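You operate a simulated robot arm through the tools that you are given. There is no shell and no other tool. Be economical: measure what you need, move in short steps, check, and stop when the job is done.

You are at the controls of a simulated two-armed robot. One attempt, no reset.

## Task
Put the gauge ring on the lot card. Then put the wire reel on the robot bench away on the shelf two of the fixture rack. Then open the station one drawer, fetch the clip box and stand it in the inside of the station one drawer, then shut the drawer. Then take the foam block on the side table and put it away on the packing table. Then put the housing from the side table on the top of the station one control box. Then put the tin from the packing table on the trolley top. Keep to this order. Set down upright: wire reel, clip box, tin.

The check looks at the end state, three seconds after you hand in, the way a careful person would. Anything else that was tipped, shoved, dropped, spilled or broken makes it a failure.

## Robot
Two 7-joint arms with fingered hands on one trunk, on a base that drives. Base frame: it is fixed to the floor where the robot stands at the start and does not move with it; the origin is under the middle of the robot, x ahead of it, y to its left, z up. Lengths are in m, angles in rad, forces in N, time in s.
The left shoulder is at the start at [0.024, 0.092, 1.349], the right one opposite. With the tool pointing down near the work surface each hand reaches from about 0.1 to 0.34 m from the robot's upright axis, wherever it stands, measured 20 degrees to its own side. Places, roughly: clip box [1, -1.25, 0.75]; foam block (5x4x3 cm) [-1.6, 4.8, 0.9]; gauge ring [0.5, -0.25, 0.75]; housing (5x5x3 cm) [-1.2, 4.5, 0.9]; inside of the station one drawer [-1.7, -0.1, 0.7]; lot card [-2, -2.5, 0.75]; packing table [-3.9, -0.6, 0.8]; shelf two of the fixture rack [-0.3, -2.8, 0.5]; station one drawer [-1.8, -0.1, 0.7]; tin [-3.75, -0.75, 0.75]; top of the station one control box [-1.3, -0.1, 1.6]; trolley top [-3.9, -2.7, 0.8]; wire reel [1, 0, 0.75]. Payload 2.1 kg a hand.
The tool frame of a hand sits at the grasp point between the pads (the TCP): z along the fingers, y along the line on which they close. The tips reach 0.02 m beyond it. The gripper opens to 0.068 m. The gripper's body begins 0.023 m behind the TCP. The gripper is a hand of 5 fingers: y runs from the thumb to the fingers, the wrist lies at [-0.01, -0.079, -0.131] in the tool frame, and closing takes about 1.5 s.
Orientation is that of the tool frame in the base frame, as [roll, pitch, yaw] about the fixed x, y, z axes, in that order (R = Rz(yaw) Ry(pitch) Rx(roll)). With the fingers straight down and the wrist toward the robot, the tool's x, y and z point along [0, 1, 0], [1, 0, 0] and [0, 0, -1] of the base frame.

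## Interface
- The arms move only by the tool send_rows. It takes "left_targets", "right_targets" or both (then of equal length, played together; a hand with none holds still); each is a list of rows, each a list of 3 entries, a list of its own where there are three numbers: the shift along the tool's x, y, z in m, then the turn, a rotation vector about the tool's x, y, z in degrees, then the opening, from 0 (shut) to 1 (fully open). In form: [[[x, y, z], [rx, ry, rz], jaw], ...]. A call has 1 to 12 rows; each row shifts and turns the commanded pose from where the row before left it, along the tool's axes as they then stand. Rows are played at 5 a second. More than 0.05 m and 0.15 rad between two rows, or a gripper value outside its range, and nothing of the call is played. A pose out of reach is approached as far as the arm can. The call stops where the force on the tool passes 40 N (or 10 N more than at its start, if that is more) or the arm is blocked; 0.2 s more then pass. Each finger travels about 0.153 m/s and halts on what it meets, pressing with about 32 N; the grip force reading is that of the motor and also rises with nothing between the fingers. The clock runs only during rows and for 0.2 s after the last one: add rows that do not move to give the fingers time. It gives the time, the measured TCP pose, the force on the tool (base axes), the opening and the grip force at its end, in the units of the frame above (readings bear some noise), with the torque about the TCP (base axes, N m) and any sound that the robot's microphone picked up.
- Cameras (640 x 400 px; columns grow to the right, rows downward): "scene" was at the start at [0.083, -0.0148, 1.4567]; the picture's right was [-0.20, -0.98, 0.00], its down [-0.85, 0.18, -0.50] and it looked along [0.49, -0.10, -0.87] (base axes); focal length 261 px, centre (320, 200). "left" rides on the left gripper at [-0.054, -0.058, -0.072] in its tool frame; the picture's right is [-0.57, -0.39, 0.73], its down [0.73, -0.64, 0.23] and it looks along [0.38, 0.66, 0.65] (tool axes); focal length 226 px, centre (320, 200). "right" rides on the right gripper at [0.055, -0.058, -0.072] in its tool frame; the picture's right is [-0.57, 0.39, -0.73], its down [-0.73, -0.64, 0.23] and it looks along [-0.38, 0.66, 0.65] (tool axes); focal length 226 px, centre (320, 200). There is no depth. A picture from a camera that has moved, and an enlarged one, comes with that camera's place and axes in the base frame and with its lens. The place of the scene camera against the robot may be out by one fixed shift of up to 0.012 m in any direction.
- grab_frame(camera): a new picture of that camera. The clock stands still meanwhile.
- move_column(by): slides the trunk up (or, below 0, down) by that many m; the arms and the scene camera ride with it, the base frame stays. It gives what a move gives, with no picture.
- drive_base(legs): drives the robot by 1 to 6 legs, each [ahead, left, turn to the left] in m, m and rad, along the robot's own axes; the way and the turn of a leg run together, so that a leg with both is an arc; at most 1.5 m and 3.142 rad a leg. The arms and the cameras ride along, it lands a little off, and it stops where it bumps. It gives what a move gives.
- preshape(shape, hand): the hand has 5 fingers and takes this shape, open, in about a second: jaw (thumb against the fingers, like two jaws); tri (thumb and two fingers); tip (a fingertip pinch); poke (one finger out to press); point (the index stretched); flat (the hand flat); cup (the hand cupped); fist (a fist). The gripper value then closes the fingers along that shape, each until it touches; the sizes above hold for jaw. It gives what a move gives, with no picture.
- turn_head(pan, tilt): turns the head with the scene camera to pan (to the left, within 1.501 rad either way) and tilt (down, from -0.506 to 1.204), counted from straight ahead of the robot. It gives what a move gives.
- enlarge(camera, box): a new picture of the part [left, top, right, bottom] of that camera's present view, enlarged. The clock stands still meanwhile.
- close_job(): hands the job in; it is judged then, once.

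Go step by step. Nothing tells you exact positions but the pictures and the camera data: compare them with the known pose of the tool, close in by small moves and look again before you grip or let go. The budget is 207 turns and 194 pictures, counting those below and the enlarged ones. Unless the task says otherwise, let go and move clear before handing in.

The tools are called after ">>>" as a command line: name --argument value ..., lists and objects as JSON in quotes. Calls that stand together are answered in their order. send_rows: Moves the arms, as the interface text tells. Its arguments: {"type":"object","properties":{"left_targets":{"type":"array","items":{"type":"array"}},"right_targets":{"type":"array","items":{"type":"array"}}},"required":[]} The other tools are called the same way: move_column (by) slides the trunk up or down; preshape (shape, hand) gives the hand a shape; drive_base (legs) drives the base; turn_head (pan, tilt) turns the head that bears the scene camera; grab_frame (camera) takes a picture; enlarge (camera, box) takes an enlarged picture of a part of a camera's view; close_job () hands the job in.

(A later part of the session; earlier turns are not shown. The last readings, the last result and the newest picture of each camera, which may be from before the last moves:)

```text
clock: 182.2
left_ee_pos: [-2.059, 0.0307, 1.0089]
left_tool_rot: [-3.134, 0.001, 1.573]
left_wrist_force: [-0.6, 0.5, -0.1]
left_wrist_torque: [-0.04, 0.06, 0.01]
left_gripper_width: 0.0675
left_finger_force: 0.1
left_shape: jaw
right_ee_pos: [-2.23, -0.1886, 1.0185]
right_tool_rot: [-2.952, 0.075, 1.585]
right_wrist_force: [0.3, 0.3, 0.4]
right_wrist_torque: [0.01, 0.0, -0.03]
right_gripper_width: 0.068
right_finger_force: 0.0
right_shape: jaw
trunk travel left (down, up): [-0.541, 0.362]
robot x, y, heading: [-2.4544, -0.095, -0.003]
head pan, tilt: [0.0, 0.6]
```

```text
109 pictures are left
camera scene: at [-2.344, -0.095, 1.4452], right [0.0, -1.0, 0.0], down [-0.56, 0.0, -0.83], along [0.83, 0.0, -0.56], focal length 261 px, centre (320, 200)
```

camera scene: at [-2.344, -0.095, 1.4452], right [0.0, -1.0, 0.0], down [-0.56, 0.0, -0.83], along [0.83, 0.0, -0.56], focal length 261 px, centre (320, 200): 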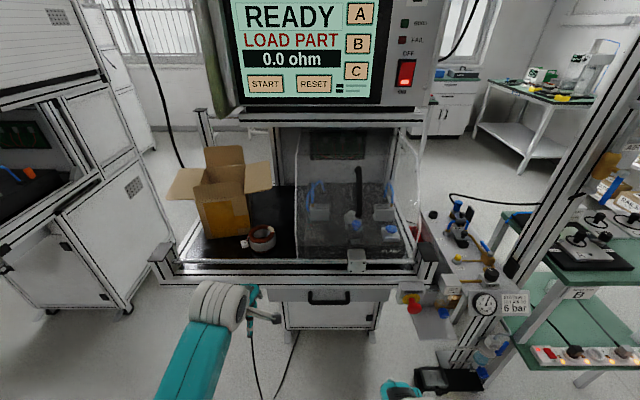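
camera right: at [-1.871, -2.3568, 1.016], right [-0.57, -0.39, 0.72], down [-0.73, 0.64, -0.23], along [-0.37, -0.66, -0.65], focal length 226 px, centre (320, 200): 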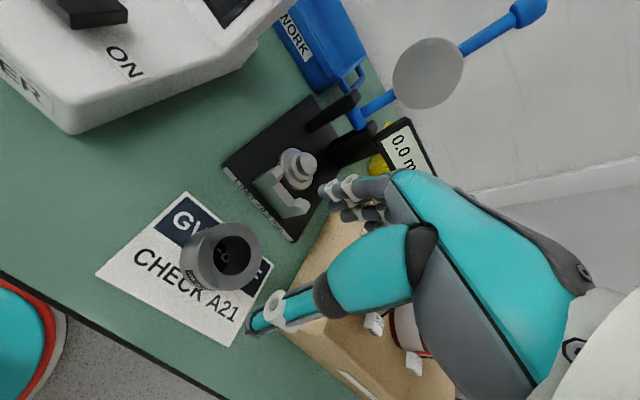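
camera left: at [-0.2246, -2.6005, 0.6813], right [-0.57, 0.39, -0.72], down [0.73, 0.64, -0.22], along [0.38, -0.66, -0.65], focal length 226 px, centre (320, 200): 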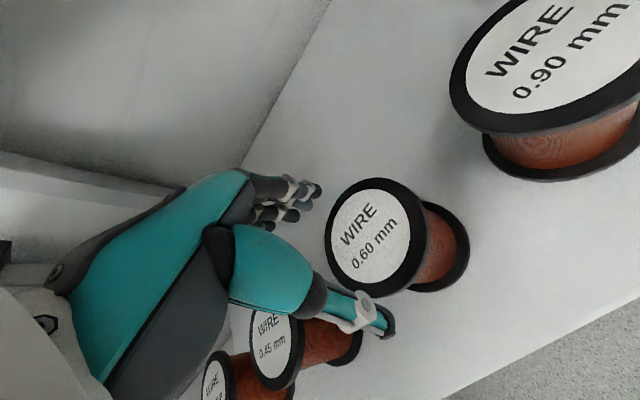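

The drawer with its bar handle is right ahead at about (-1.81,-0.13,0.70). Zooming.

>>> enlarge --camera "scene" --box '[250, 240, 430, 360]'

>>> grab_frame --camera "right"

```text
3.33 times, centred on (340, 300) of scene
camera zoom: at [-2.344, -0.095, 1.4452], right [0.0, -1.0, 0.0], down [-0.56, 0.0, -0.83], along [0.83, 0.0, -0.56], focal length 869 px, centre (253, -133)
```

zoom: 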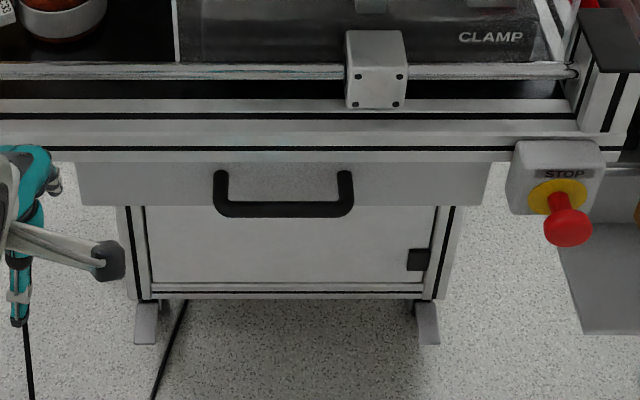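

```text
107 pictures are left
camera right: at [-2.2731, -0.1306, 1.0951], right [0.52, -0.51, 0.68], down [-0.66, -0.75, -0.05], along [0.54, -0.43, -0.73], focal length 226 px, centre (320, 200)
```

right: 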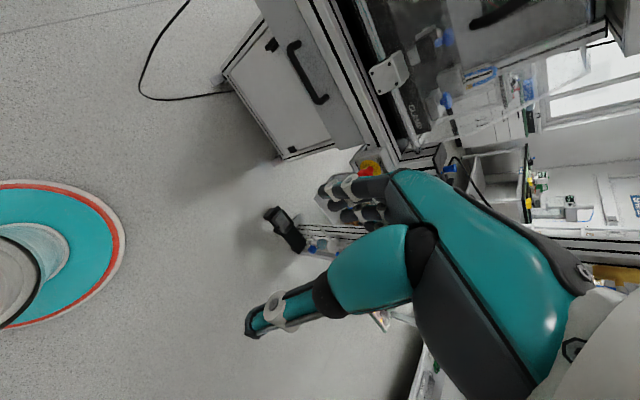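

Handle bar located at about (-1.862,-0.12,0.747), running left–right. I'll grip it with the left hand pointing forward (thumb below, fingers above): first pitch the hand up.

>>> send_rows --left_targets '[[[0, -0.03, -0.03], [-8, 0, 0], 1], [[0, 0, 0], [-8.2, 0, 0], 1], [[0, 0, 0], [-8.2, 0, 0], 1], [[0, 0, 0], [-8.2, 0, 0], 1], [[0, 0, 0], [-8.2, 0, 0], 1], [[0, 0, 0], [-8.2, 0, 0], 0.8], [[0, 0, 0], [-8.2, 0, 0], 0.8], [[0, 0, 0], [-8.2, 0, 0], 0.8], [[0, 0, 0], [-8.2, 0, 0], 0.8], [[0, 0, 0], [-8.2, 0, 0], 0.8], [[0, 0, 0], [-8.2, 0, 0], 0.8]]'

>>> grab_frame --camera "scene"

```text
clock: 184.6
left_ee_pos: [-2.0888, 0.0308, 1.0391]
left_tool_rot: [1.58, 0.001, 1.574]
left_wrist_force: [0.1, 0.5, -0.4]
left_wrist_torque: [0.03, 0.0, -0.02]
left_gripper_width: 0.0546
left_finger_force: 0.0
left_shape: jaw
right_ee_pos: [-2.2286, -0.1896, 1.0187]
right_tool_rot: [-2.954, 0.075, 1.586]
right_wrist_force: [0.0, -0.4, -1.3]
right_wrist_torque: [-0.01, 0.0, 0.0]
right_gripper_width: 0.0681
right_finger_force: 0.0
right_shape: jaw
trunk travel left (down, up): [-0.541, 0.362]
robot x, y, heading: [-2.4536, -0.0947, -0.002]
head pan, tilt: [0.0, 0.6]
```

```text
106 pictures are left
camera scene: at [-2.3438, -0.0951, 1.4451], right [0.0, -1.0, 0.0], down [-0.57, 0.0, -0.82], along [0.82, 0.0, -0.57], focal length 261 px, centre (320, 200)
```

scene: 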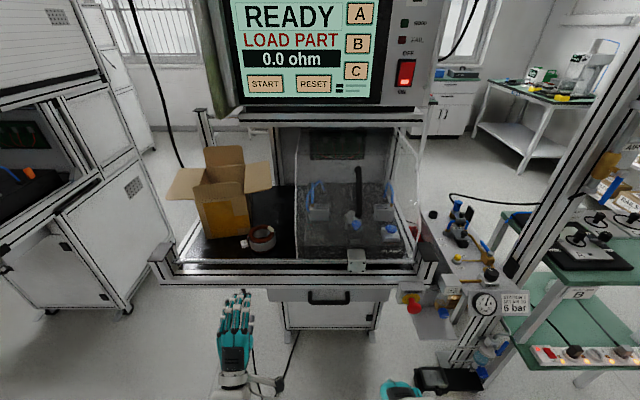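

Hand points forward nicely. Lower the trunk to handle height and line up.

>>> move_column --by -0.29

>>> drive_base --legs '[[0.12, -0.15, 0]]'

>>> grab_frame --camera "left"

>>> turn_head --pan 0.1 --tilt 0.7

>>> grab_frame --camera "scene"

```text
clock: 187.5
left_ee_pos: [-2.0895, 0.0315, 0.7496]
left_tool_rot: [1.581, 0.0, 1.574]
left_wrist_force: [0.4, 1.0, -0.5]
left_wrist_torque: [-0.01, 0.02, -0.03]
left_gripper_width: 0.0547
left_finger_force: 0.2
left_shape: jaw
right_ee_pos: [-2.2292, -0.1977, 0.7281]
right_tool_rot: [-2.952, 0.101, 1.58]
right_wrist_force: [-0.5, 0.0, 0.2]
right_wrist_torque: [0.03, 0.01, -0.01]
right_gripper_width: 0.0678
right_finger_force: 0.1
right_shape: jaw
trunk travel left (down, up): [-0.251, 0.652]
robot x, y, heading: [-2.4534, -0.092, 0.004]
head pan, tilt: [0.0, 0.6]
```

```text
clock: 189.1
left_ee_pos: [-1.9685, -0.1142, 0.749]
left_tool_rot: [1.58, 0.001, 1.574]
left_wrist_force: [1.5, -0.1, 0.0]
left_wrist_torque: [-0.01, -0.01, -0.01]
left_gripper_width: 0.0545
left_finger_force: 0.1
left_shape: jaw
right_ee_pos: [-2.1081, -0.343, 0.7262]
right_tool_rot: [-2.948, 0.098, 1.588]
right_wrist_force: [0.9, -0.7, 0.2]
right_wrist_torque: [-0.04, -0.01, 0.0]
right_gripper_width: 0.0678
right_finger_force: 0.2
right_shape: jaw
trunk travel left (down, up): [-0.251, 0.652]
robot x, y, heading: [-2.331, -0.2416, 0.003]
head pan, tilt: [0.0, 0.6]
```

```text
105 pictures are left
camera left: at [-2.0416, -0.17, 0.6914], right [0.73, -0.56, -0.39], down [0.22, 0.73, -0.64], along [0.65, 0.38, 0.66], focal length 226 px, centre (320, 200)
```

left: 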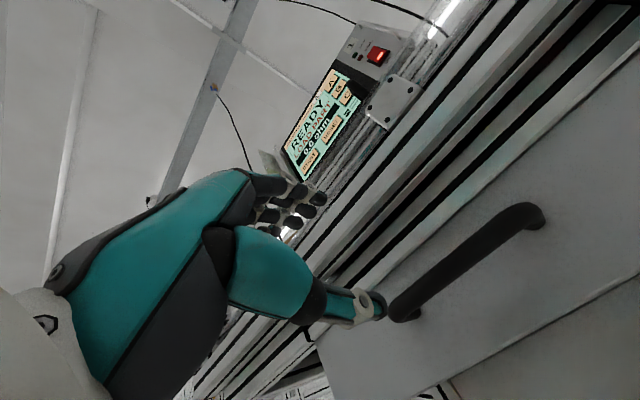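

```text
clock: 189.7
left_ee_pos: [-1.9689, -0.1133, 0.749]
left_tool_rot: [1.579, 0.0, 1.573]
left_wrist_force: [0.1, -0.7, -0.2]
left_wrist_torque: [0.03, -0.03, -0.01]
left_gripper_width: 0.0545
left_finger_force: 0.1
left_shape: jaw
right_ee_pos: [-2.1082, -0.3433, 0.7262]
right_tool_rot: [-2.948, 0.104, 1.586]
right_wrist_force: [0.5, 0.6, -0.6]
right_wrist_torque: [0.01, -0.02, -0.01]
right_gripper_width: 0.0678
right_finger_force: 0.1
right_shape: jaw
trunk travel left (down, up): [-0.251, 0.652]
robot x, y, heading: [-2.3321, -0.2423, 0.005]
head pan, tilt: [0.099, 0.7]
```

```text
104 pictures are left
camera scene: at [-2.1926, -0.2327, 1.1447], right [0.1, -0.99, 0.0], down [-0.64, -0.07, -0.77], along [0.76, 0.08, -0.64], focal length 261 px, centre (320, 200)
```

scene: 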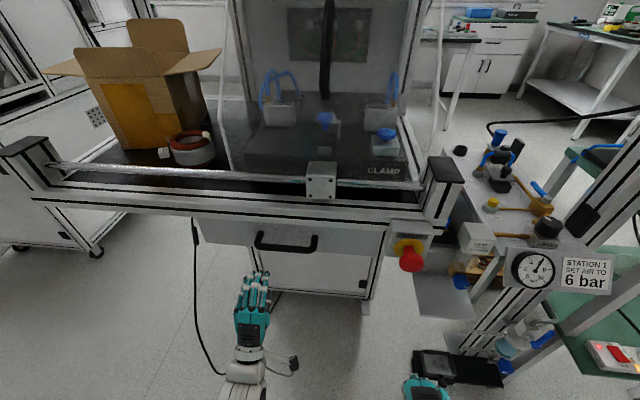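

Handle refined at (-1.857,-0.133,0.732). Adjust and approach to just short of it.

>>> send_rows --left_targets '[[[-0.01, -0.008, 0.02], [0, 0, 0], 1], [[-0.01, -0.008, 0.02], [0, 0, 0], 1], [[0, 0, 0.02], [0, 0, 0], 1], [[0, 0, 0], [0, 0, 0], 1]]'

>>> grab_frame --camera "left"

>>> enlarge --camera "scene" --box '[220, 200, 380, 320]'

```text
clock: 190.7
left_ee_pos: [-1.9136, -0.1313, 0.7418]
left_tool_rot: [1.58, 0.001, 1.574]
left_wrist_force: [-0.4, -0.8, -0.2]
left_wrist_torque: [0.0, 0.0, 0.0]
left_gripper_width: 0.0679
left_finger_force: 0.0
left_shape: jaw
left hand out of reach, approached as far as the arm can: row 3
right_ee_pos: [-2.108, -0.3439, 0.7272]
right_tool_rot: [-2.949, 0.104, 1.587]
right_wrist_force: [-0.1, 1.0, 0.3]
right_wrist_torque: [0.02, 0.0, -0.03]
right_gripper_width: 0.0681
right_finger_force: 0.1
right_shape: jaw
trunk travel left (down, up): [-0.251, 0.652]
robot x, y, heading: [-2.3346, -0.2379, 0.002]
head pan, tilt: [0.099, 0.7]
```

```text
103 pictures are left
camera left: at [-1.9869, -0.1877, 0.6837], right [0.73, -0.56, -0.39], down [0.22, 0.73, -0.64], along [0.65, 0.38, 0.66], focal length 226 px, centre (320, 200)
```

left: 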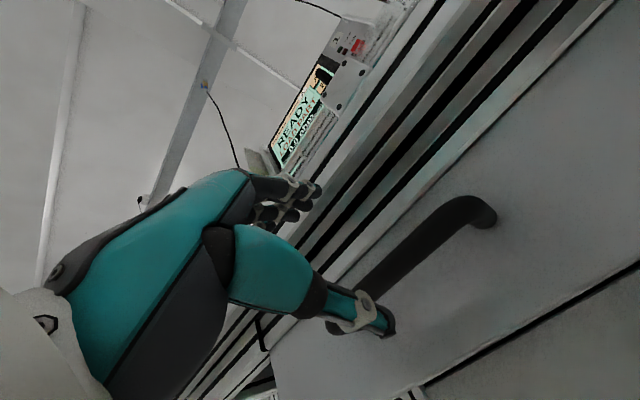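

```text
3.33 times, centred on (300, 260) of scene
camera zoom: at [-2.1926, -0.2327, 1.1446], right [0.1, -0.99, 0.0], down [-0.64, -0.07, -0.76], along [0.76, 0.08, -0.64], focal length 869 px, centre (387, 0)
```

zoom: 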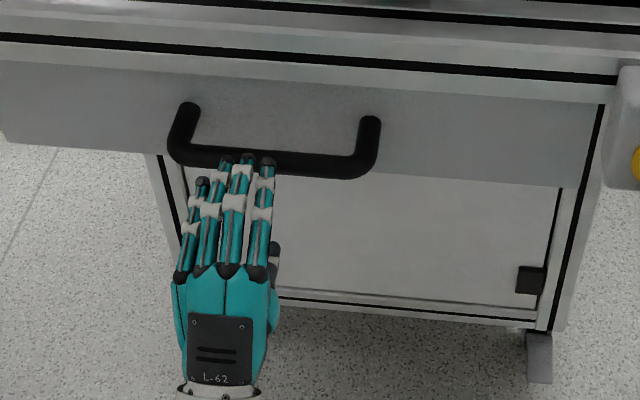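

Fingers line up over the bar; the arm is at reach limit, so I lower 14 mm and drive forward 5 cm.

>>> move_column --by -0.014

>>> drive_base --legs '[[0.05, 0, 0]]'

>>> enlarge --camera "scene" --box '[220, 200, 380, 320]'

>>> grab_frame --camera "left"

```text
clock: 191.3
left_ee_pos: [-1.9135, -0.1334, 0.7273]
left_tool_rot: [1.581, 0.001, 1.576]
left_wrist_force: [-0.3, 0.7, -0.2]
left_wrist_torque: [0.02, 0.0, 0.04]
left_gripper_width: 0.0677
left_finger_force: 0.2
left_shape: jaw
right_ee_pos: [-2.1077, -0.3501, 0.7115]
right_tool_rot: [-2.947, 0.124, 1.584]
right_wrist_force: [-0.4, 0.4, -1.3]
right_wrist_torque: [-0.04, -0.03, -0.02]
right_gripper_width: 0.0678
right_finger_force: 0.0
right_shape: jaw
trunk travel left (down, up): [-0.237, 0.666]
robot x, y, heading: [-2.3295, -0.2423, 0.003]
head pan, tilt: [0.099, 0.7]
```

```text
clock: 192.3
left_ee_pos: [-1.865, -0.1331, 0.7266]
left_tool_rot: [1.58, 0.001, 1.574]
left_wrist_force: [0.5, -0.6, -0.4]
left_wrist_torque: [0.02, 0.0, -0.02]
left_gripper_width: 0.068
left_finger_force: 0.1
left_shape: jaw
right_ee_pos: [-2.0597, -0.3506, 0.7126]
right_tool_rot: [-2.947, 0.126, 1.585]
right_wrist_force: [0.2, -0.6, 0.6]
right_wrist_torque: [0.0, -0.02, 0.01]
right_gripper_width: 0.0677
right_finger_force: 0.0
right_shape: jaw
trunk travel left (down, up): [-0.237, 0.666]
robot x, y, heading: [-2.2835, -0.2431, 0.0]
head pan, tilt: [0.099, 0.7]
```

```text
3.33 times, centred on (300, 260) of scene
camera zoom: at [-2.1405, -0.2324, 1.1305], right [0.1, -0.99, 0.0], down [-0.64, -0.07, -0.76], along [0.76, 0.08, -0.64], focal length 869 px, centre (387, 0)
```

zoom: 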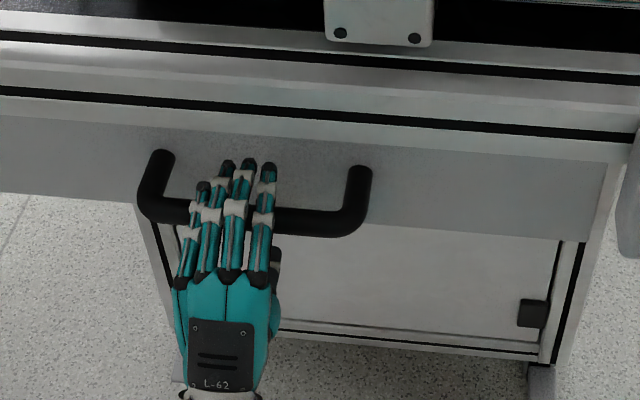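

```text
100 pictures are left
camera left: at [-1.9378, -0.1887, 0.6693], right [0.73, -0.56, -0.39], down [0.22, 0.73, -0.64], along [0.65, 0.38, 0.66], focal length 226 px, centre (320, 200)
```

left: 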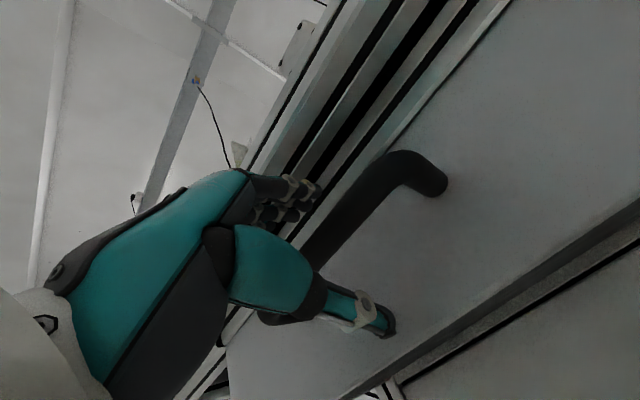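

The bar is between fingers and thumb. Close on it.

>>> send_rows --left_targets '[[[0, 0, 0], [0, 0, 0], 0.4], [[0, 0, 0], [0, 0, 0], 0], [[0, 0, 0], [0, 0, 0], 0], [[0, 0, 0], [0, 0, 0], 0], [[0, 0, 0], [0, 0, 0], 0], [[0, 0, 0], [0, 0, 0], 0], [[0, 0, 0], [0, 0, 0], 0], [[0, 0, 0], [0, 0, 0], 0]]'

>>> enlarge --camera "scene" --box '[220, 200, 380, 320]'

```text
clock: 194.1
left_ee_pos: [-1.8639, -0.1336, 0.7261]
left_tool_rot: [1.583, 0.001, 1.576]
left_wrist_force: [-0.1, -0.8, -12.8]
left_wrist_torque: [0.01, 0.02, -0.01]
left_gripper_width: 0.0093
left_finger_force: 31.6
left_shape: jaw
right_ee_pos: [-2.0595, -0.3508, 0.711]
right_tool_rot: [-2.947, 0.132, 1.586]
right_wrist_force: [-0.6, -0.4, 0.2]
right_wrist_torque: [0.03, 0.02, -0.01]
right_gripper_width: 0.0679
right_finger_force: 0.2
right_shape: jaw
trunk travel left (down, up): [-0.237, 0.666]
robot x, y, heading: [-2.2786, -0.239, 0.002]
head pan, tilt: [0.099, 0.7]
```

```text
3.33 times, centred on (300, 260) of scene
camera zoom: at [-2.1396, -0.2323, 1.1303], right [0.1, -0.99, 0.0], down [-0.64, -0.07, -0.76], along [0.76, 0.08, -0.64], focal length 869 px, centre (387, 0)
```

zoom: 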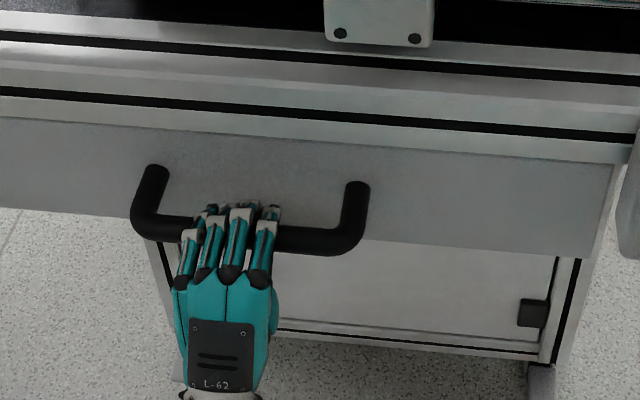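

Gripped. Pull the drawer open by driving backwards.

>>> drive_base --legs '[[-0.12, 0, 0]]'

>>> grab_frame --camera "scene"

```text
clock: 195.3
left_ee_pos: [-1.9865, -0.1315, 0.7271]
left_tool_rot: [1.579, 0.0, 1.579]
left_wrist_force: [-1.2, -1.8, -12.4]
left_wrist_torque: [0.04, 0.01, -0.03]
left_gripper_width: 0.0093
left_finger_force: 32.1
left_shape: jaw
right_ee_pos: [-2.1798, -0.3509, 0.7124]
right_tool_rot: [-2.946, 0.128, 1.587]
right_wrist_force: [-0.5, 0.0, -0.8]
right_wrist_torque: [-0.01, -0.01, 0.03]
right_gripper_width: 0.0678
right_finger_force: 0.0
right_shape: jaw
trunk travel left (down, up): [-0.237, 0.666]
robot x, y, heading: [-2.4046, -0.2415, 0.006]
head pan, tilt: [0.099, 0.7]
```

```text
98 pictures are left
camera scene: at [-2.2616, -0.2327, 1.1303], right [0.11, -0.99, 0.0], down [-0.64, -0.07, -0.76], along [0.76, 0.08, -0.64], focal length 261 px, centre (320, 200)
```

scene: 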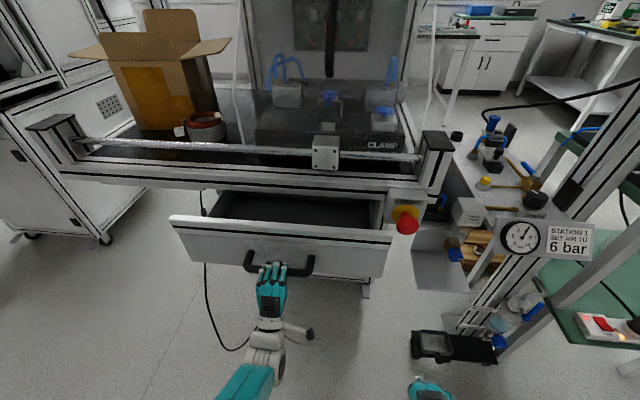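

It opens. Pull further.

>>> drive_base --legs '[[-0.12, 0, 0]]'

>>> grab_frame --camera "scene"

```text
clock: 196.4
left_ee_pos: [-2.0655, -0.133, 0.7259]
left_tool_rot: [1.588, 0.001, 1.579]
left_wrist_force: [21.4, -0.1, -6.0]
left_wrist_torque: [0.07, 0.07, -0.02]
left_gripper_width: 0.0072
left_finger_force: 31.6
left_shape: jaw
right_ee_pos: [-2.2609, -0.3525, 0.7106]
right_tool_rot: [-2.942, 0.131, 1.585]
right_wrist_force: [0.0, -0.1, -0.3]
right_wrist_torque: [-0.02, 0.0, -0.04]
right_gripper_width: 0.068
right_finger_force: 0.1
right_shape: jaw
trunk travel left (down, up): [-0.237, 0.666]
robot x, y, heading: [-2.4861, -0.2407, 0.003]
head pan, tilt: [0.099, 0.7]
stopped in leg 1: the force on the tool passed its limit at 79 N (the readings are from after the stop); the commanded pose is now the measured one
```

```text
97 pictures are left
camera scene: at [-2.3422, -0.2331, 1.1301], right [0.11, -0.99, 0.0], down [-0.64, -0.07, -0.76], along [0.76, 0.08, -0.65], focal length 261 px, centre (320, 200)
```

scene: 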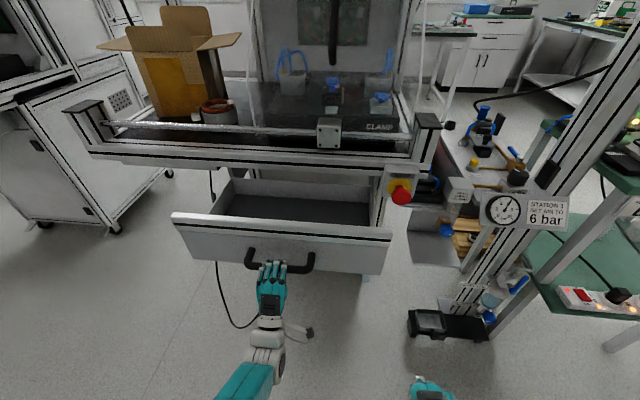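

Fully open (~0.2 m). Release the handle and back off.

>>> send_rows --left_targets '[[[0, 0, 0], [0, 0, 0], 0.5], [[0, 0, 0], [0, 0, 0], 1], [[0, 0, 0], [0, 0, 0], 1], [[0, 0, 0], [0, 0, 0], 1], [[0, 0, 0], [0, 0, 0], 1]]'

>>> drive_base --legs '[[-0.2, 0, 0]]'

>>> move_column --by 0.3

>>> turn_head --pan 0.2 --tilt 0.75

>>> grab_frame --camera "scene"

```text
clock: 197.6
left_ee_pos: [-2.0678, -0.132, 0.7278]
left_tool_rot: [1.585, 0.001, 1.58]
left_wrist_force: [-0.9, 0.3, -0.1]
left_wrist_torque: [-0.05, 0.03, 0.01]
left_gripper_width: 0.0678
left_finger_force: 0.1
left_shape: jaw
right_ee_pos: [-2.2629, -0.3522, 0.7118]
right_tool_rot: [-2.945, 0.132, 1.589]
right_wrist_force: [0.2, -0.9, 0.1]
right_wrist_torque: [-0.02, -0.04, -0.04]
right_gripper_width: 0.068
right_finger_force: 0.0
right_shape: jaw
trunk travel left (down, up): [-0.237, 0.666]
robot x, y, heading: [-2.4854, -0.2438, 0.004]
head pan, tilt: [0.099, 0.7]
```

```text
clock: 199.3
left_ee_pos: [-2.273, -0.1341, 0.7291]
left_tool_rot: [1.585, 0.001, 1.574]
left_wrist_force: [0.3, -0.1, -0.2]
left_wrist_torque: [0.0, 0.02, -0.01]
left_gripper_width: 0.0672
left_finger_force: 0.1
left_shape: jaw
right_ee_pos: [-2.4702, -0.3544, 0.7107]
right_tool_rot: [-2.945, 0.132, 1.584]
right_wrist_force: [-0.2, -0.2, -0.3]
right_wrist_torque: [-0.02, -0.01, -0.01]
right_gripper_width: 0.0679
right_finger_force: 0.0
right_shape: jaw
trunk travel left (down, up): [-0.237, 0.666]
robot x, y, heading: [-2.69, -0.2407, 0.002]
head pan, tilt: [0.099, 0.7]
```

```text
clock: 202.3
left_ee_pos: [-2.2723, -0.1351, 1.0653]
left_tool_rot: [1.491, 0.001, 1.573]
left_wrist_force: [0.1, 0.1, 0.2]
left_wrist_torque: [-0.01, 0.03, 0.02]
left_gripper_width: 0.0675
left_finger_force: 0.1
left_shape: jaw
right_ee_pos: [-2.4689, -0.356, 1.0114]
right_tool_rot: [-2.945, 0.14, 1.587]
right_wrist_force: [0.6, 0.5, -0.6]
right_wrist_torque: [0.0, 0.04, -0.02]
right_gripper_width: 0.0678
right_finger_force: 0.1
right_shape: jaw
trunk travel left (down, up): [-0.537, 0.366]
robot x, y, heading: [-2.6949, -0.24, -0.001]
head pan, tilt: [0.099, 0.7]
```

```text
clock: 202.9
left_ee_pos: [-2.27, -0.1352, 1.0662]
left_tool_rot: [1.491, 0.001, 1.574]
left_wrist_force: [-0.8, -0.3, -0.5]
left_wrist_torque: [0.03, 0.04, 0.0]
left_gripper_width: 0.0678
left_finger_force: 0.0
left_shape: jaw
right_ee_pos: [-2.4702, -0.3552, 1.0124]
right_tool_rot: [-2.947, 0.14, 1.584]
right_wrist_force: [0.1, -0.5, -0.2]
right_wrist_torque: [-0.01, -0.01, 0.0]
right_gripper_width: 0.0681
right_finger_force: 0.0
right_shape: jaw
trunk travel left (down, up): [-0.537, 0.366]
robot x, y, heading: [-2.6968, -0.2411, 0.004]
head pan, tilt: [0.201, 0.75]
```

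```text
96 pictures are left
camera scene: at [-2.5908, -0.2267, 1.4283], right [0.2, -0.98, 0.0], down [-0.67, -0.14, -0.73], along [0.72, 0.15, -0.68], focal length 261 px, centre (320, 200)
```

scene: 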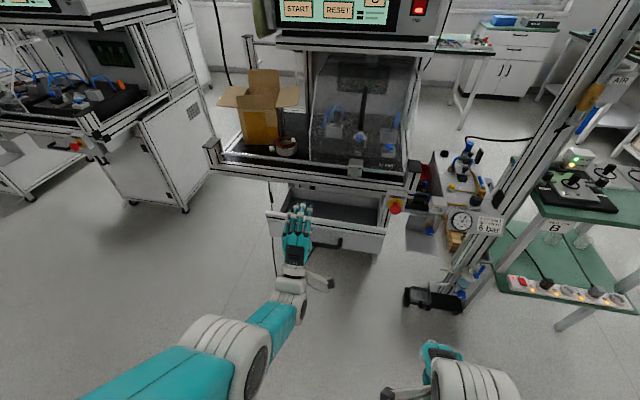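

The drawer stays open. Now to the clip box: drive back south and east, then face the bench's right end; I also straighten the right hand.

>>> send_rows --right_targets '[[[0, 0.03, 0], [-5.6, 4, 0], 1], [[0, 0.03, 0], [-5.6, 4, 0], 1], [[0, 0.02, 0], [0, 0, 0], 1]]'

>>> drive_base --legs '[[0, -0.85, 0], [0, -0.76, 0], [1.5, 0, 0], [1.5, 0, 0], [0.55, 0, 0], [0, 0, 1.57]]'

>>> turn_head --pan -0.1 --tilt 0.8

>>> grab_frame --camera "scene"

```text
clock: 203.7
left_ee_pos: [-2.2706, -0.1351, 1.0658]
left_tool_rot: [1.491, 0.001, 1.575]
left_wrist_force: [-0.5, 0.3, 0.4]
left_wrist_torque: [0.02, -0.01, 0.02]
left_gripper_width: 0.0678
left_finger_force: 0.1
left_shape: jaw
right_ee_pos: [-2.3885, -0.3534, 1.0022]
right_tool_rot: [-3.142, -0.01, 1.57]
right_wrist_force: [0.1, -0.2, -0.4]
right_wrist_torque: [-0.03, 0.02, 0.0]
right_gripper_width: 0.0678
right_finger_force: 0.1
right_shape: jaw
trunk travel left (down, up): [-0.537, 0.366]
robot x, y, heading: [-2.688, -0.2426, 0.002]
head pan, tilt: [0.201, 0.75]
```

```text
clock: 232.5
left_ee_pos: [0.8156, -1.3767, 1.0658]
left_tool_rot: [1.491, 0.001, 3.094]
left_wrist_force: [-0.1, -0.3, 0.2]
left_wrist_torque: [-0.03, 0.02, 0.0]
left_gripper_width: 0.0678
left_finger_force: 0.0
left_shape: jaw
right_ee_pos: [1.0277, -1.506, 1.0027]
right_tool_rot: [3.141, -0.006, 3.088]
right_wrist_force: [0.7, 1.1, -0.5]
right_wrist_torque: [-0.02, 0.01, 0.0]
right_gripper_width: 0.0677
right_finger_force: 0.0
right_shape: jaw
trunk travel left (down, up): [-0.537, 0.366]
robot x, y, heading: [0.901, -1.804, 1.519]
head pan, tilt: [0.201, 0.75]
```

```text
clock: 233.3
left_ee_pos: [0.8167, -1.3781, 1.0657]
left_tool_rot: [1.49, 0.001, 3.095]
left_wrist_force: [0.1, 0.5, 0.4]
left_wrist_torque: [0.0, 0.04, 0.02]
left_gripper_width: 0.0677
left_finger_force: 0.0
left_shape: jaw
right_ee_pos: [1.0285, -1.5076, 1.0024]
right_tool_rot: [-3.14, -0.007, 3.089]
right_wrist_force: [0.0, 0.0, 0.3]
right_wrist_torque: [-0.01, 0.0, 0.02]
right_gripper_width: 0.0682
right_finger_force: 0.0
right_shape: jaw
trunk travel left (down, up): [-0.537, 0.366]
robot x, y, heading: [0.9009, -1.8045, 1.526]
head pan, tilt: [-0.099, 0.799]
```

```text
95 pictures are left
camera scene: at [0.9182, -1.7076, 1.4243], right [0.99, -0.15, 0.0], down [-0.11, -0.71, -0.7], along [0.1, 0.69, -0.72], focal length 261 px, centre (320, 200)
```

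scene: 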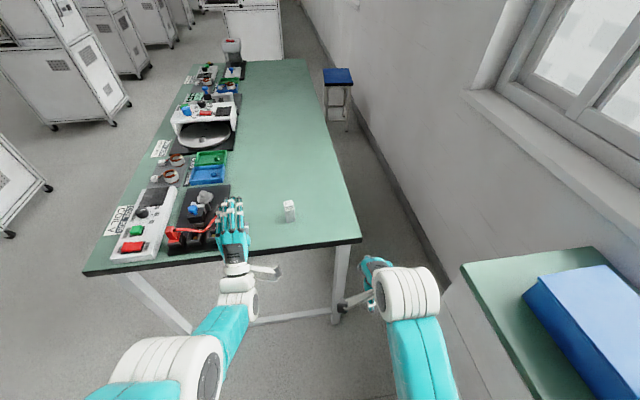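

>>> enlarge --camera "scene" --box '[230, 170, 350, 260]'

```text
4.44 times, centred on (290, 215) of scene
camera zoom: at [0.9182, -1.7076, 1.4243], right [0.99, -0.15, 0.0], down [-0.11, -0.71, -0.7], along [0.1, 0.69, -0.72], focal length 1159 px, centre (453, 133)
```

zoom: 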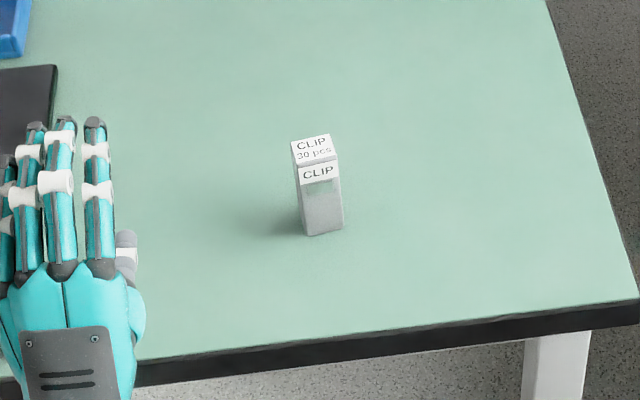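

Clip box at about (0.90,-1.154), ~3 cm wide and ~7–8 cm tall. Drive in so the right hand is near it.

>>> drive_base --legs '[[0.32, 0.11, 0.045]]'

>>> turn_head --pan -0.3 --tilt 1.0

>>> grab_frame --camera "scene"

>>> grab_frame --camera "right"

```text
clock: 235.5
left_ee_pos: [0.6953, -1.0552, 1.0658]
left_tool_rot: [1.492, 0.001, 3.141]
left_wrist_force: [0.5, -0.1, -0.7]
left_wrist_torque: [-0.01, -0.01, 0.0]
left_gripper_width: 0.0676
left_finger_force: 0.1
left_shape: jaw
right_ee_pos: [0.913, -1.1742, 1.0024]
right_tool_rot: [-3.14, -0.007, 3.137]
right_wrist_force: [0.3, 0.7, -0.6]
right_wrist_torque: [-0.01, 0.01, -0.02]
right_gripper_width: 0.0679
right_finger_force: 0.1
right_shape: jaw
trunk travel left (down, up): [-0.537, 0.366]
robot x, y, heading: [0.8006, -1.4752, 1.572]
head pan, tilt: [-0.099, 0.799]
```

```text
clock: 236.2
left_ee_pos: [0.6972, -1.0555, 1.0659]
left_tool_rot: [1.49, 0.001, -3.14]
left_wrist_force: [0.5, 0.6, -0.1]
left_wrist_torque: [-0.04, 0.04, 0.0]
left_gripper_width: 0.0678
left_finger_force: 0.1
left_shape: jaw
right_ee_pos: [0.9147, -1.1746, 1.0026]
right_tool_rot: [3.14, -0.007, 3.135]
right_wrist_force: [0.4, -0.3, -0.4]
right_wrist_torque: [0.0, 0.0, 0.02]
right_gripper_width: 0.0679
right_finger_force: 0.0
right_shape: jaw
trunk travel left (down, up): [-0.537, 0.366]
robot x, y, heading: [0.799, -1.4799, 1.569]
head pan, tilt: [-0.3, 1.0]
```

```text
93 pictures are left
camera scene: at [0.8258, -1.3948, 1.4092], right [0.96, -0.3, 0.0], down [-0.25, -0.8, -0.54], along [0.16, 0.52, -0.84], focal length 261 px, centre (320, 200)
```

scene: 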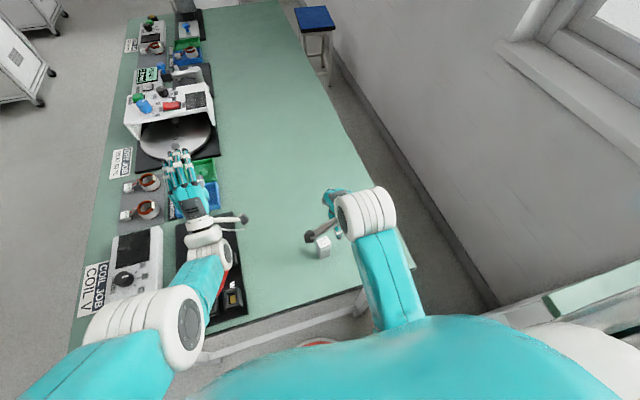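

```text
92 pictures are left
camera right: at [0.8605, -1.2342, 1.0743], right [0.57, 0.38, 0.72], down [0.73, -0.64, -0.24], along [0.38, 0.66, -0.65], focal length 226 px, centre (320, 200)
```

right: 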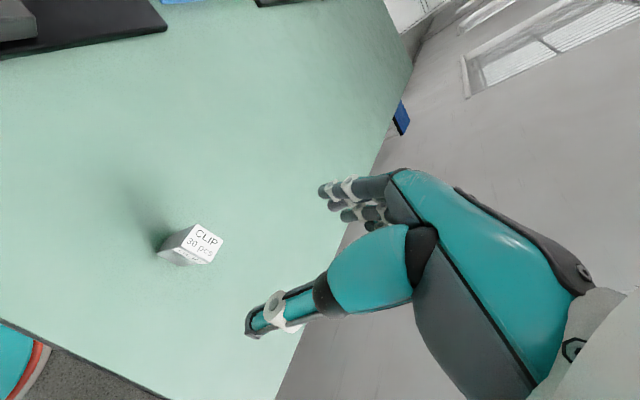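

Box refined at (0.908,-1.161), top ≈0.84. Lower and align over it.

>>> move_column --by -0.08

>>> send_rows --right_targets '[[[0.006, 0.013, 0.02], [0, 0, 0], 1], [[0, 0, 0.02], [0, 0, 0], 1], [[0, 0, 0], [0, 0, 0], 1]]'

>>> grab_frame --camera "right"

>>> enlarge --camera "scene" --box '[270, 180, 400, 280]'

```text
clock: 237.4
left_ee_pos: [0.6963, -1.0555, 0.9859]
left_tool_rot: [1.489, 0.001, -3.139]
left_wrist_force: [-0.6, -0.5, 0.3]
left_wrist_torque: [-0.01, -0.01, 0.05]
left_gripper_width: 0.0677
left_finger_force: 0.1
left_shape: jaw
right_ee_pos: [0.9139, -1.1748, 0.924]
right_tool_rot: [3.142, -0.006, 3.136]
right_wrist_force: [-0.4, 1.1, -0.7]
right_wrist_torque: [0.03, 0.02, 0.0]
right_gripper_width: 0.0678
right_finger_force: 0.0
right_shape: jaw
trunk travel left (down, up): [-0.457, 0.446]
robot x, y, heading: [0.8022, -1.4791, 1.566]
head pan, tilt: [-0.3, 1.0]
```

```text
clock: 238.2
left_ee_pos: [0.6951, -1.0561, 0.986]
left_tool_rot: [1.492, 0.001, -3.141]
left_wrist_force: [-0.2, -0.2, -0.3]
left_wrist_torque: [0.01, -0.02, -0.03]
left_gripper_width: 0.0678
left_finger_force: 0.0
left_shape: jaw
right_ee_pos: [0.9066, -1.1627, 0.8838]
right_tool_rot: [-3.141, -0.006, 3.135]
right_wrist_force: [0.7, -0.1, 0.3]
right_wrist_torque: [0.0, -0.01, 0.01]
right_gripper_width: 0.0679
right_finger_force: 0.1
right_shape: jaw
trunk travel left (down, up): [-0.457, 0.446]
robot x, y, heading: [0.8048, -1.4813, 1.569]
head pan, tilt: [-0.3, 1.0]
```

```text
91 pictures are left
camera right: at [0.8538, -1.2215, 0.9546], right [0.57, 0.38, 0.72], down [0.73, -0.64, -0.24], along [0.38, 0.66, -0.65], focal length 226 px, centre (320, 200)
```

right: 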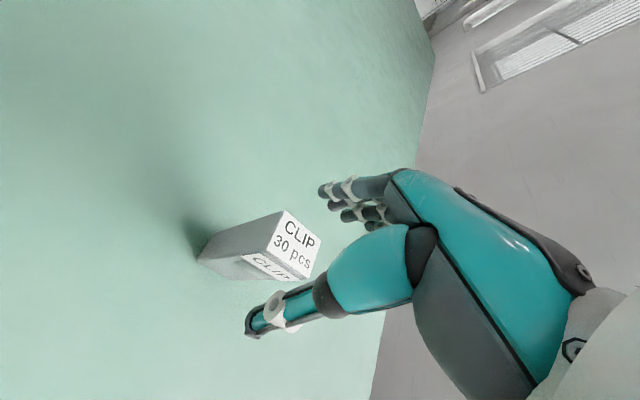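

```text
4.00 times, centred on (335, 230) of scene
camera zoom: at [0.8259, -1.3889, 1.3289], right [0.95, -0.3, 0.0], down [-0.25, -0.8, -0.54], along [0.16, 0.52, -0.84], focal length 1043 px, centre (260, 80)
```

zoom: 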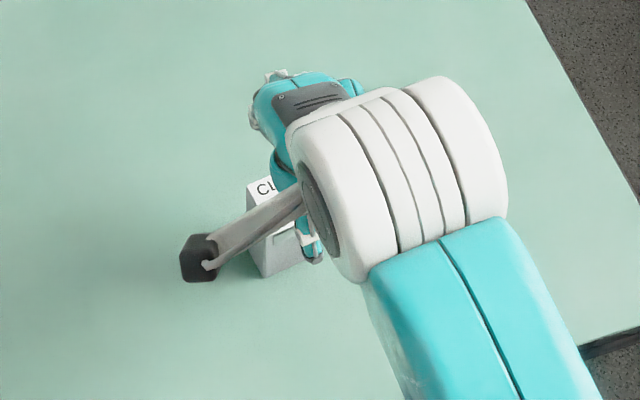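

Aligned: box top ≈0.86 at (0.907,-1.163). Descend to 0.846 and grip.

>>> send_rows --right_targets '[[[0, 0, 0.02], [0, 0, 0], 1], [[0, 0, 0.018], [0, 0, 0], 1], [[0, 0, 0], [0, 0, 0], 1]]'

>>> enlarge --camera "right" --box '[200, 150, 440, 350]'

```text
clock: 239.0
left_ee_pos: [0.6956, -1.0564, 0.9853]
left_tool_rot: [1.492, 0.001, 3.14]
left_wrist_force: [0.2, -0.2, -0.3]
left_wrist_torque: [-0.02, 0.03, 0.03]
left_gripper_width: 0.0675
left_finger_force: 0.0
left_shape: jaw
right_ee_pos: [0.9074, -1.1617, 0.8456]
right_tool_rot: [3.141, -0.008, 3.136]
right_wrist_force: [-0.3, -0.6, -0.9]
right_wrist_torque: [0.0, 0.0, 0.0]
right_gripper_width: 0.0678
right_finger_force: 0.1
right_shape: jaw
trunk travel left (down, up): [-0.457, 0.446]
robot x, y, heading: [0.7994, -1.4818, 1.572]
head pan, tilt: [-0.3, 1.0]
```

```text
2.00 times, centred on (320, 250) of right
camera zoom: at [0.8539, -1.2207, 0.9162], right [0.57, 0.38, 0.72], down [0.73, -0.64, -0.24], along [0.38, 0.66, -0.65], focal length 452 px, centre (320, 100)
```

zoom: 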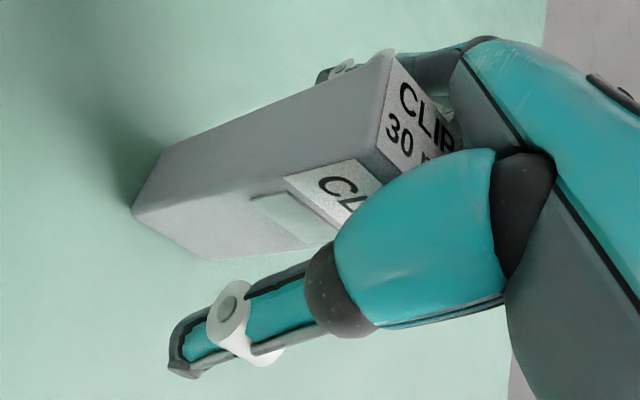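

>>> send_rows --right_targets '[[[0, 0, 0], [0, 0, 0], 0.5], [[0, 0, 0], [0, 0, 0], 0.2], [[0, 0, 0], [0, 0, 0], 0], [[0, 0, 0], [0, 0, 0], 0], [[0, 0, 0], [0, 0, 0], 0], [[0, 0, 0], [0, 0, 0], 0], [[0, 0, 0], [0, 0, 0], 0], [[0, 0, -0.02], [0, 0, 0], 0], [[0, 0, -0.03], [0, 0, 0], 0], [[0, 0, 0], [0, 0, 0], 0]]'

>>> grab_frame --camera "right"

```text
clock: 241.2
left_ee_pos: [0.6964, -1.0553, 0.9858]
left_tool_rot: [1.49, 0.001, -3.141]
left_wrist_force: [0.2, 0.7, 0.7]
left_wrist_torque: [-0.02, 0.02, -0.05]
left_gripper_width: 0.0674
left_finger_force: 0.0
left_shape: jaw
right_ee_pos: [0.9099, -1.1621, 0.8943]
right_tool_rot: [3.14, -0.006, 3.135]
right_wrist_force: [0.0, -0.4, 0.3]
right_wrist_torque: [0.01, 0.01, -0.01]
right_gripper_width: 0.0109
right_finger_force: 31.5
right_shape: jaw
trunk travel left (down, up): [-0.457, 0.446]
robot x, y, heading: [0.8029, -1.4741, 1.568]
head pan, tilt: [-0.3, 1.0]
```

```text
88 pictures are left
camera right: at [0.8553, -1.221, 0.9651], right [0.57, 0.38, 0.72], down [0.73, -0.64, -0.24], along [0.38, 0.66, -0.65], focal length 226 px, centre (320, 200)
```

right: 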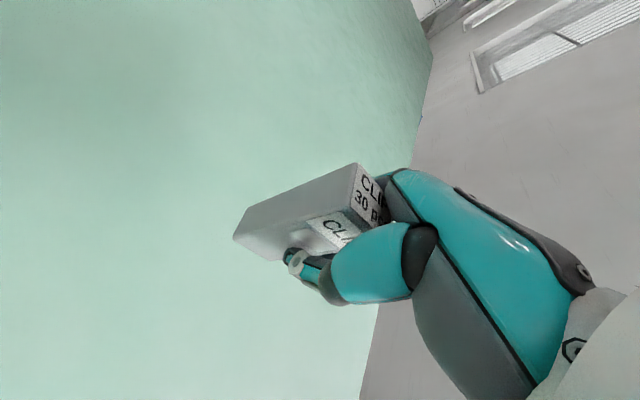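

The clip box is in the hand. Drive back to the open drawer.

>>> move_column --by 0.1

>>> drive_base --legs '[[-0.34, 0, 0], [0, 0, -1.57], [-1.5, 0, 0], [-1.5, 0, 0], [-0.45, 0, 0], [0, 0.8, 0]]'

>>> drive_base --legs '[[0, 0.77, 0]]'

>>> turn_head --pan 0 --tilt 0.75

>>> grab_frame --camera "scene"

```text
clock: 242.5
left_ee_pos: [0.6963, -1.0567, 1.0871]
left_tool_rot: [1.491, 0.001, -3.141]
left_wrist_force: [-0.4, -0.7, 0.8]
left_wrist_torque: [-0.01, 0.02, 0.0]
left_gripper_width: 0.0675
left_finger_force: 0.0
left_shape: jaw
right_ee_pos: [0.9083, -1.1627, 0.9941]
right_tool_rot: [-3.141, -0.005, 3.136]
right_wrist_force: [0.1, -0.1, -0.4]
right_wrist_torque: [0.0, -0.02, -0.03]
right_gripper_width: 0.0108
right_finger_force: 31.3
right_shape: jaw
trunk travel left (down, up): [-0.557, 0.346]
robot x, y, heading: [0.8017, -1.4781, 1.569]
head pan, tilt: [-0.3, 1.0]
```

```text
clock: 269.1
left_ee_pos: [-2.3055, -0.9999, 1.086]
left_tool_rot: [1.491, 0.001, 1.646]
left_wrist_force: [-0.5, 0.4, -0.1]
left_wrist_torque: [-0.01, 0.03, 0.01]
left_gripper_width: 0.0676
left_finger_force: 0.1
left_shape: jaw
right_ee_pos: [-2.3947, -1.2181, 0.995]
right_tool_rot: [-3.141, -0.007, 1.643]
right_wrist_force: [-0.2, -0.1, -1.4]
right_wrist_torque: [0.0, -0.02, 0.03]
right_gripper_width: 0.0109
right_finger_force: 32.2
right_shape: jaw
trunk travel left (down, up): [-0.557, 0.346]
robot x, y, heading: [-2.7196, -1.1365, 0.079]
head pan, tilt: [-0.3, 1.0]
```

```text
clock: 273.3
left_ee_pos: [-2.3712, -0.2093, 1.0852]
left_tool_rot: [1.492, 0.001, 1.661]
left_wrist_force: [-0.1, 0.0, 0.2]
left_wrist_torque: [0.02, -0.01, -0.01]
left_gripper_width: 0.0676
left_finger_force: 0.1
left_shape: jaw
right_ee_pos: [-2.4591, -0.4306, 0.9952]
right_tool_rot: [3.141, -0.008, 1.656]
right_wrist_force: [0.5, 0.3, -0.1]
right_wrist_torque: [-0.02, -0.01, -0.03]
right_gripper_width: 0.011
right_finger_force: 32.3
right_shape: jaw
trunk travel left (down, up): [-0.557, 0.346]
robot x, y, heading: [-2.7834, -0.3539, 0.09]
head pan, tilt: [-0.3, 1.0]
```

```text
clock: 274.1
left_ee_pos: [-2.3722, -0.2099, 1.0863]
left_tool_rot: [1.489, 0.001, 1.666]
left_wrist_force: [-1.0, -0.5, 0.8]
left_wrist_torque: [-0.01, 0.0, -0.02]
left_gripper_width: 0.0678
left_finger_force: 0.0
left_shape: jaw
right_ee_pos: [-2.4575, -0.4312, 0.9952]
right_tool_rot: [-3.14, -0.006, 1.657]
right_wrist_force: [-0.7, -0.5, -0.5]
right_wrist_torque: [0.0, -0.03, -0.01]
right_gripper_width: 0.011
right_finger_force: 32.7
right_shape: jaw
trunk travel left (down, up): [-0.557, 0.346]
robot x, y, heading: [-2.7806, -0.3529, 0.087]
head pan, tilt: [0.0, 0.75]
```

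```text
87 pictures are left
camera scene: at [-2.6804, -0.3459, 1.4483], right [0.09, -1.0, 0.0], down [-0.68, -0.06, -0.73], along [0.73, 0.06, -0.68], focal length 261 px, centre (320, 200)
```

scene: 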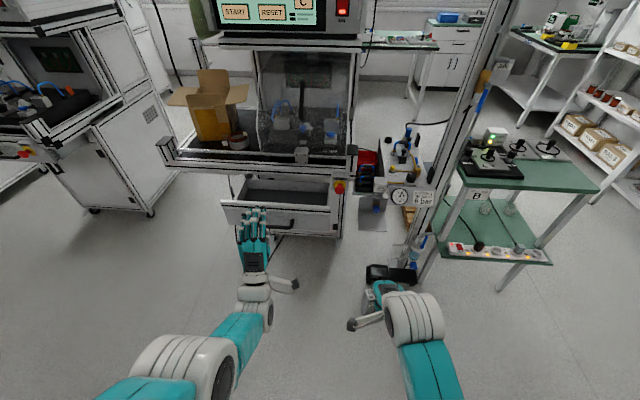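

>>> enlarge --camera "scene" --box '[200, 140, 380, 260]'

>>> grab_frame --camera "right"

```text
3.33 times, centred on (290, 200) of scene
camera zoom: at [-2.6804, -0.3459, 1.4483], right [0.09, -1.0, 0.0], down [-0.68, -0.06, -0.73], along [0.73, 0.06, -0.68], focal length 869 px, centre (420, 200)
```

zoom: 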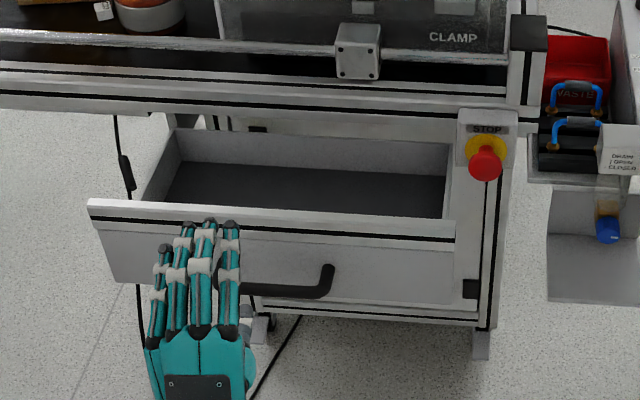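

```text
85 pictures are left
camera right: at [-2.5204, -0.3829, 1.0663], right [0.43, -0.54, 0.72], down [-0.57, -0.78, -0.24], along [0.69, -0.31, -0.65], focal length 226 px, centre (320, 200)
```

right: 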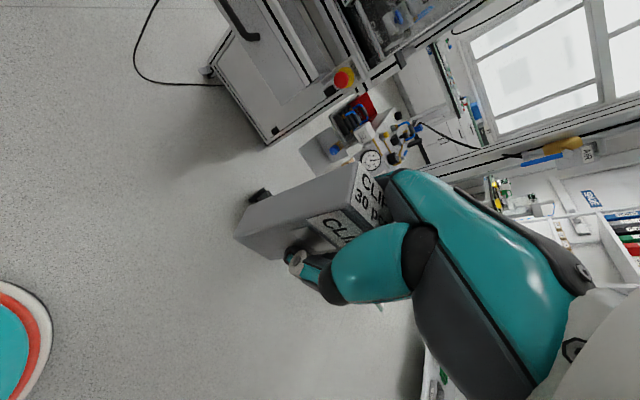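

Drawer interior spans about x -2.01…-1.82, y 0.02…-0.30, floor ≈0.69. I retract the left hand up, square up the heading and position the right hand in front.

>>> send_rows --left_targets '[[[0, 0.025, -0.03], [0, 0, 0], 1], [[0, 0.025, -0.03], [0, 0, 0], 1], [[0, 0.025, -0.03], [0, 0, 0], 1], [[0, 0.025, -0.03], [0, 0, 0], 1]]'

>>> drive_base --legs '[[0.14, 0.27, -0.088]]'

>>> grab_frame --camera "scene"

>>> grab_frame --camera "right"

```text
clock: 275.1
left_ee_pos: [-2.5013, -0.2188, 1.1781]
left_tool_rot: [1.493, 0.001, 1.662]
left_wrist_force: [-0.7, 0.8, -0.8]
left_wrist_torque: [-0.02, -0.01, -0.02]
left_gripper_width: 0.0682
left_finger_force: 0.1
left_shape: jaw
right_ee_pos: [-2.4587, -0.4298, 0.9952]
right_tool_rot: [3.138, -0.008, 1.657]
right_wrist_force: [0.5, 0.7, -1.1]
right_wrist_torque: [-0.01, -0.02, 0.01]
right_gripper_width: 0.0108
right_finger_force: 31.8
right_shape: jaw
trunk travel left (down, up): [-0.557, 0.346]
robot x, y, heading: [-2.7831, -0.3547, 0.092]
head pan, tilt: [0.0, 0.75]
```

```text
clock: 277.2
left_ee_pos: [-2.3636, 0.037, 1.1779]
left_tool_rot: [1.493, 0.001, 1.574]
left_wrist_force: [0.1, 0.9, 0.2]
left_wrist_torque: [0.0, 0.02, 0.01]
left_gripper_width: 0.0682
left_finger_force: 0.0
left_shape: jaw
right_ee_pos: [-2.3406, -0.1783, 0.9953]
right_tool_rot: [3.14, -0.007, 1.568]
right_wrist_force: [0.6, -0.7, -0.6]
right_wrist_torque: [-0.01, 0.03, 0.0]
right_gripper_width: 0.0109
right_finger_force: 31.6
right_shape: jaw
trunk travel left (down, up): [-0.557, 0.346]
robot x, y, heading: [-2.6544, -0.072, -0.005]
head pan, tilt: [0.0, 0.75]
```

```text
84 pictures are left
camera scene: at [-2.5535, -0.0726, 1.4483], right [0.0, -1.0, 0.0], down [-0.68, 0.0, -0.73], along [0.73, 0.0, -0.68], focal length 261 px, centre (320, 200)
```

scene: 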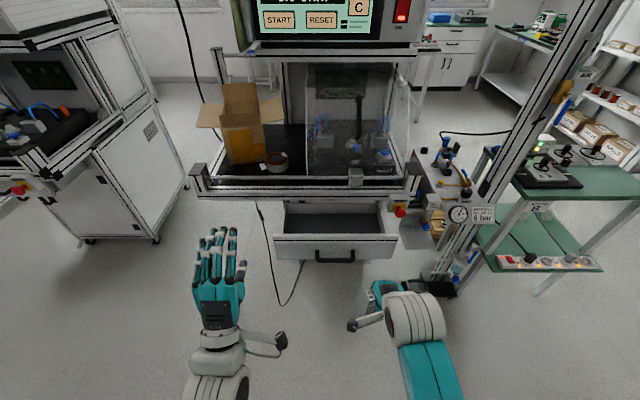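

```text
83 pictures are left
camera right: at [-2.3975, -0.1243, 1.0663], right [0.38, -0.57, 0.72], down [-0.64, -0.73, -0.24], along [0.66, -0.38, -0.65], focal length 226 px, centre (320, 200)
```

right: 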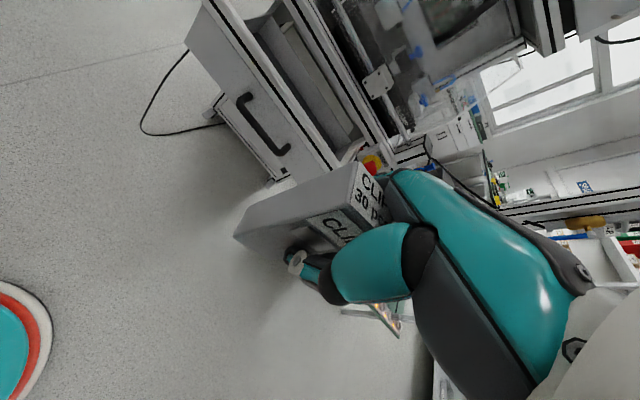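

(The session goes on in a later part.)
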